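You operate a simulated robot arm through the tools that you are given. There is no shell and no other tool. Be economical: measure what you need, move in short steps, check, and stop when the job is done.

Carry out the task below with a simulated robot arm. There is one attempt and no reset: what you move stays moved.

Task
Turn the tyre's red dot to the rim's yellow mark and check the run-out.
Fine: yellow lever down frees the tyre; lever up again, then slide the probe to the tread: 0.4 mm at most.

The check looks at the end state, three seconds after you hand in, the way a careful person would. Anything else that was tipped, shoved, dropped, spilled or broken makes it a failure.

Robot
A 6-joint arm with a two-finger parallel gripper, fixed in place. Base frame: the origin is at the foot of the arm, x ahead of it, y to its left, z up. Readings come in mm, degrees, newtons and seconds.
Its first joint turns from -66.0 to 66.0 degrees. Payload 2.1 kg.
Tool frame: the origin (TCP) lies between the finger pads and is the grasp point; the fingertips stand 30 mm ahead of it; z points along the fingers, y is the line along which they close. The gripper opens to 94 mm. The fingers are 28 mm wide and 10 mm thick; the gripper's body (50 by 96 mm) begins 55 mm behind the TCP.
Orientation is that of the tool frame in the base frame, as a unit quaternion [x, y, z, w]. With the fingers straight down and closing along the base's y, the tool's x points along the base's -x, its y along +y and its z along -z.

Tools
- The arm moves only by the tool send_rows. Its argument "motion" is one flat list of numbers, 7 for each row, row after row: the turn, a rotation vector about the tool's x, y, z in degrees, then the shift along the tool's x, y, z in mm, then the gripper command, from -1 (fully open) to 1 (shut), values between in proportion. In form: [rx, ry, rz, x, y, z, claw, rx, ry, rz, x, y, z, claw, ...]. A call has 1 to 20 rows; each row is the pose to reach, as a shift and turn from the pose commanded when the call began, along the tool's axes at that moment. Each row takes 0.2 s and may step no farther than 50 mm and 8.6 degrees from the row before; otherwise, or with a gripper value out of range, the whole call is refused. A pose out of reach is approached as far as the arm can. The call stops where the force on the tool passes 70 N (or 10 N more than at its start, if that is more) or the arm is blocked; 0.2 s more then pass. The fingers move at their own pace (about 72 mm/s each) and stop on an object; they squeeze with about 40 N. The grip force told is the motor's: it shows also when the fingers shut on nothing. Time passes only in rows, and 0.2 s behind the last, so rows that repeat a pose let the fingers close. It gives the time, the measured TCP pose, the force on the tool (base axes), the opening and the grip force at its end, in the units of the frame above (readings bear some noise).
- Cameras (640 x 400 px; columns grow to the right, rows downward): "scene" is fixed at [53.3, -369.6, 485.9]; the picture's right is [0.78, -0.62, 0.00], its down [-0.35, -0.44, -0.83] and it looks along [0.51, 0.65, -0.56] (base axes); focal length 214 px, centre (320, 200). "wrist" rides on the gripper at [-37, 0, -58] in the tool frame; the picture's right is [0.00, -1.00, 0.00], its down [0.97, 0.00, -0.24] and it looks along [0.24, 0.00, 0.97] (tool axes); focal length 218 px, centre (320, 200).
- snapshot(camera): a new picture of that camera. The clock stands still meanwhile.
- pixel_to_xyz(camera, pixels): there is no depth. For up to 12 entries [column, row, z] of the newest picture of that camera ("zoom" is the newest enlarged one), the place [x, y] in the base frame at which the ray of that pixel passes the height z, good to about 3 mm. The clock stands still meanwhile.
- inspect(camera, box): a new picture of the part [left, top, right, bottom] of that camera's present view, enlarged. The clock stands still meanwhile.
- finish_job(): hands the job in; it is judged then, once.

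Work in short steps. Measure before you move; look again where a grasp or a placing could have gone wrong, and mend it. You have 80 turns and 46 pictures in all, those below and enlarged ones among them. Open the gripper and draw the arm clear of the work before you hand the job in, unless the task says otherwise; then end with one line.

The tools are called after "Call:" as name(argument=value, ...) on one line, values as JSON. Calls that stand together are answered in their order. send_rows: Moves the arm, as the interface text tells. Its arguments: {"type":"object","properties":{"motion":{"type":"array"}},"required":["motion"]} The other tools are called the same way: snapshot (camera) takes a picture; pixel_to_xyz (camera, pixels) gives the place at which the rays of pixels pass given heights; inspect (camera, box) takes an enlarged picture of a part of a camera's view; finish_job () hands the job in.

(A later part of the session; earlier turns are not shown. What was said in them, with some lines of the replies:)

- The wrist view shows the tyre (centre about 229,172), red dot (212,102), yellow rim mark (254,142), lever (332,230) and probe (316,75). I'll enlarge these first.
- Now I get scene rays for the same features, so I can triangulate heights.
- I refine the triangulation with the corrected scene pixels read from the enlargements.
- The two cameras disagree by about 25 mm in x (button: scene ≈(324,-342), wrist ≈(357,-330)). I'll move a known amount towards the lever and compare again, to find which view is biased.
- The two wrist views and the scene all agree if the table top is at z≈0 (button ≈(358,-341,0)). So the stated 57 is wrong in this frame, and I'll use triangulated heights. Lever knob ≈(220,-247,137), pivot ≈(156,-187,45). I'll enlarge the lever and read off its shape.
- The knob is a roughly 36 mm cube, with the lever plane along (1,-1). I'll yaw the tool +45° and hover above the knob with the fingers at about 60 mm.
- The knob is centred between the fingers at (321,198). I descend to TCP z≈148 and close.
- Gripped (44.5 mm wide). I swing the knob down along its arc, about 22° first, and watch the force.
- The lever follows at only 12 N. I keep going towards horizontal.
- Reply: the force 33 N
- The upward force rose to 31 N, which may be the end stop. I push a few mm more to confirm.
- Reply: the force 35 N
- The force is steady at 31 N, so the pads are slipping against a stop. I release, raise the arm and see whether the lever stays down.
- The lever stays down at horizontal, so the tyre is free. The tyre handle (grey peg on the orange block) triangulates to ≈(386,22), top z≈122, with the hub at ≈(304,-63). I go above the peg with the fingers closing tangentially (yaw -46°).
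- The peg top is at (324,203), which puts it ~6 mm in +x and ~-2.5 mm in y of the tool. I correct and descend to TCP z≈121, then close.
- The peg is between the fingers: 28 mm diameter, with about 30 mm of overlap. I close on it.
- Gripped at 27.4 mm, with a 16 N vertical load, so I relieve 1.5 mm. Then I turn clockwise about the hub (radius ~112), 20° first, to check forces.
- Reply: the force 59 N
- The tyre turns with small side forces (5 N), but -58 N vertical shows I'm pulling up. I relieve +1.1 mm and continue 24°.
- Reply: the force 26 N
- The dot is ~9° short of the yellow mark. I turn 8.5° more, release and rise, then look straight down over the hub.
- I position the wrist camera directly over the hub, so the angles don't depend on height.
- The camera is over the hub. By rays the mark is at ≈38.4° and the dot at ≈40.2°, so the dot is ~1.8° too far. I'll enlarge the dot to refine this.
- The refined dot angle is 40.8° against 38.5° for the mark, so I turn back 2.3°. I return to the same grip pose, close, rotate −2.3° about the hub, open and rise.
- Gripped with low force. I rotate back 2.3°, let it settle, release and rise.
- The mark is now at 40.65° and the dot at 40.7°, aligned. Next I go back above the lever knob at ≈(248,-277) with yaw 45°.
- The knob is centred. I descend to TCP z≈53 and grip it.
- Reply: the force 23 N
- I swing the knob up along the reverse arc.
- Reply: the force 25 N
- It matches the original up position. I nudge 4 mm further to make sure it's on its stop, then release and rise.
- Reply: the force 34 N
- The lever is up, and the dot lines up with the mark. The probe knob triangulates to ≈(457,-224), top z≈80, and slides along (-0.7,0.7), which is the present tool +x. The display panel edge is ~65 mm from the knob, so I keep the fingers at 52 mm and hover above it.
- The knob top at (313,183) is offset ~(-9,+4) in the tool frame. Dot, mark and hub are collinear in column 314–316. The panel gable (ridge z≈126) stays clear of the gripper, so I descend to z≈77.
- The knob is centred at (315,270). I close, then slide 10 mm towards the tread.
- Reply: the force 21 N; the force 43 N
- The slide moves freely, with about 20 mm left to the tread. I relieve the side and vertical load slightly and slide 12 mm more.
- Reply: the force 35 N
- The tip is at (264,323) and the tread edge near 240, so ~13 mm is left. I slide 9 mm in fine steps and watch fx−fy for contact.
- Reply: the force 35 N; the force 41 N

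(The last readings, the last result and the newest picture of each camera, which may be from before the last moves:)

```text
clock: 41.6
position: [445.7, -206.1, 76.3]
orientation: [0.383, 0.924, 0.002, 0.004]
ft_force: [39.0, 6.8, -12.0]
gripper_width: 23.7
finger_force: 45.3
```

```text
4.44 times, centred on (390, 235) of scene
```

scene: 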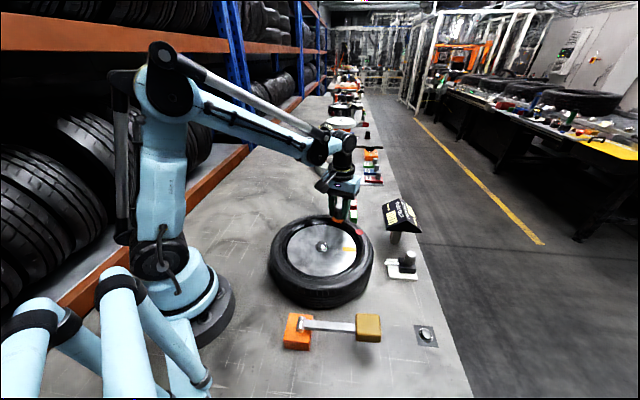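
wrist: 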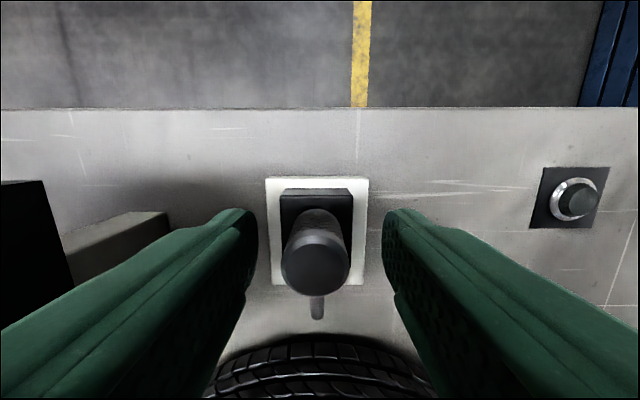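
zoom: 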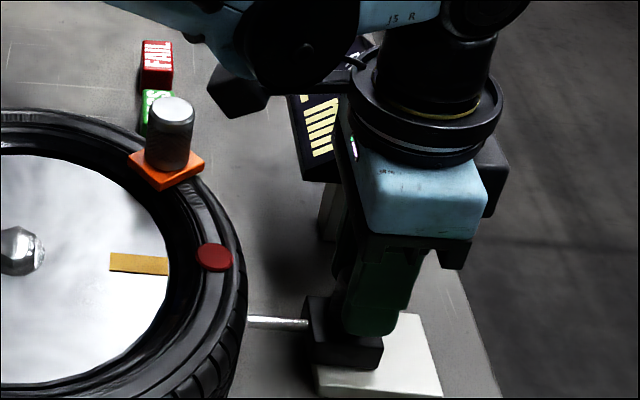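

Contact: fx−fy rose to 32 N, the slide stopped, and the tip meets the tread at (248,318). I release and rise clear, then read the display.

Call:
send_rows(motion=[0, 0, 0, 0, 0, 0, -0.1, 0, 0, 0, 0, 0, 0, -0.1, 0, 0, 0, 0, 0, 0, -0.1, 0, 0, 0, 0, 0, -30, -0.1, 0, 0, 0, 0, 0, -70, -0.1, 0, 0, 0, 0, 0, -110, -0.1, 0, 0, 0, 0, 0, -150, -0.1])

Call:
snapshot(camera="wrist")

Call:
inspect(camera="scene", box=[330, 180, 450, 280])

```text
clock: 43.2
position: [443.8, -206.0, 227.5]
orientation: [0.383, 0.924, 0.0, -0.001]
ft_force: [0.5, -0.2, 0.2]
gripper_width: 52.2
finger_force: 0.1
```

```text
4 pictures are left
```

wrist: 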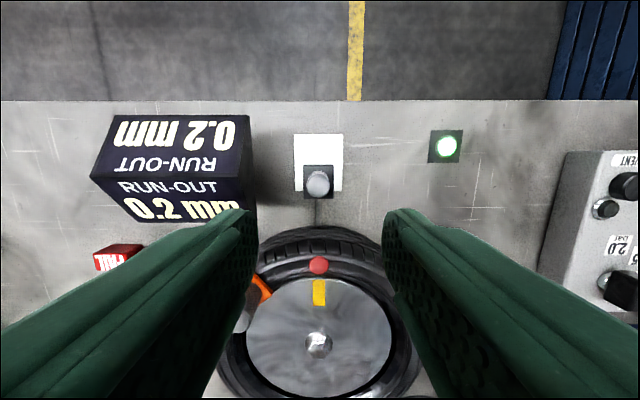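

```text
4.00 times, centred on (390, 230) of scene
```

zoom: 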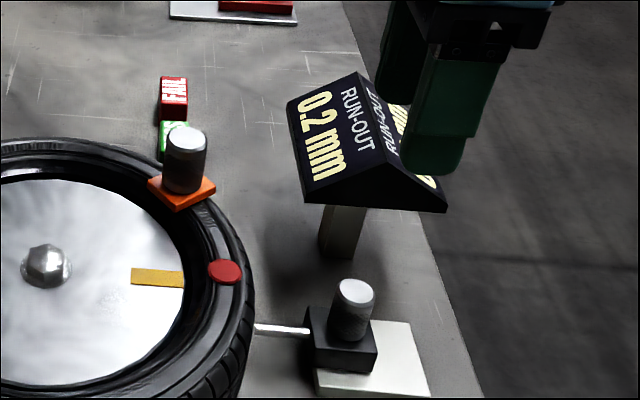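

The display reads 0.2 mm (limit 0.4), the lamp is green, and the dot and mark are aligned. I open the gripper, draw the arm up clear and take one last look.

Call:
send_rows(motion=[0, 0, 0, 0, 0, -45, -0.5, 0, 0, 0, 0, -10, -90, -1, 0, 0, 0, 10, -45, -120, -1, 0, 0, 0, 20, -85, -140, -1, 0, 0, 0, 30, -120, -150, -1, 0, 0, 0, 30, -120, -150, -1, 0, 0, 0, 30, -120, -150, -1])

Call:
snapshot(camera="scene")

```text
clock: 44.8
position: [337.3, -270.0, 380.7]
orientation: [0.384, 0.923, 0.0, 0.0]
ft_force: [0.1, -0.6, 0.7]
gripper_width: 94.0
finger_force: 0.0
```

```text
2 pictures are left
```

scene: 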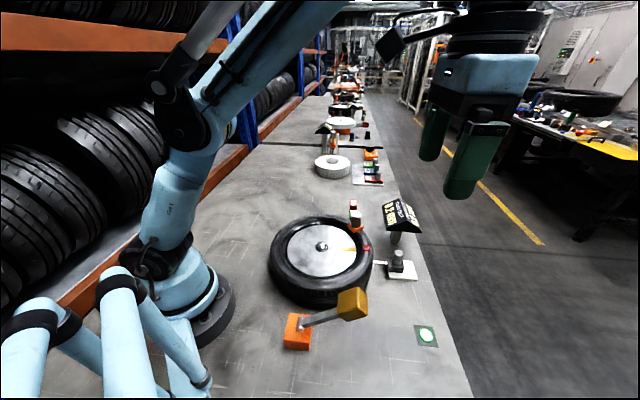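

The lever is up, the probe is on the tread, the lamp is green and the arm is clear. I hand the job in.

Call:
finish_job()

```text
The job is handed in.
```

The tyre's red dot is lined up with the rim's yellow mark, the lever is back up, and the probe is on the tread reading 0.2 mm run-out, within the 0.4 mm limit.
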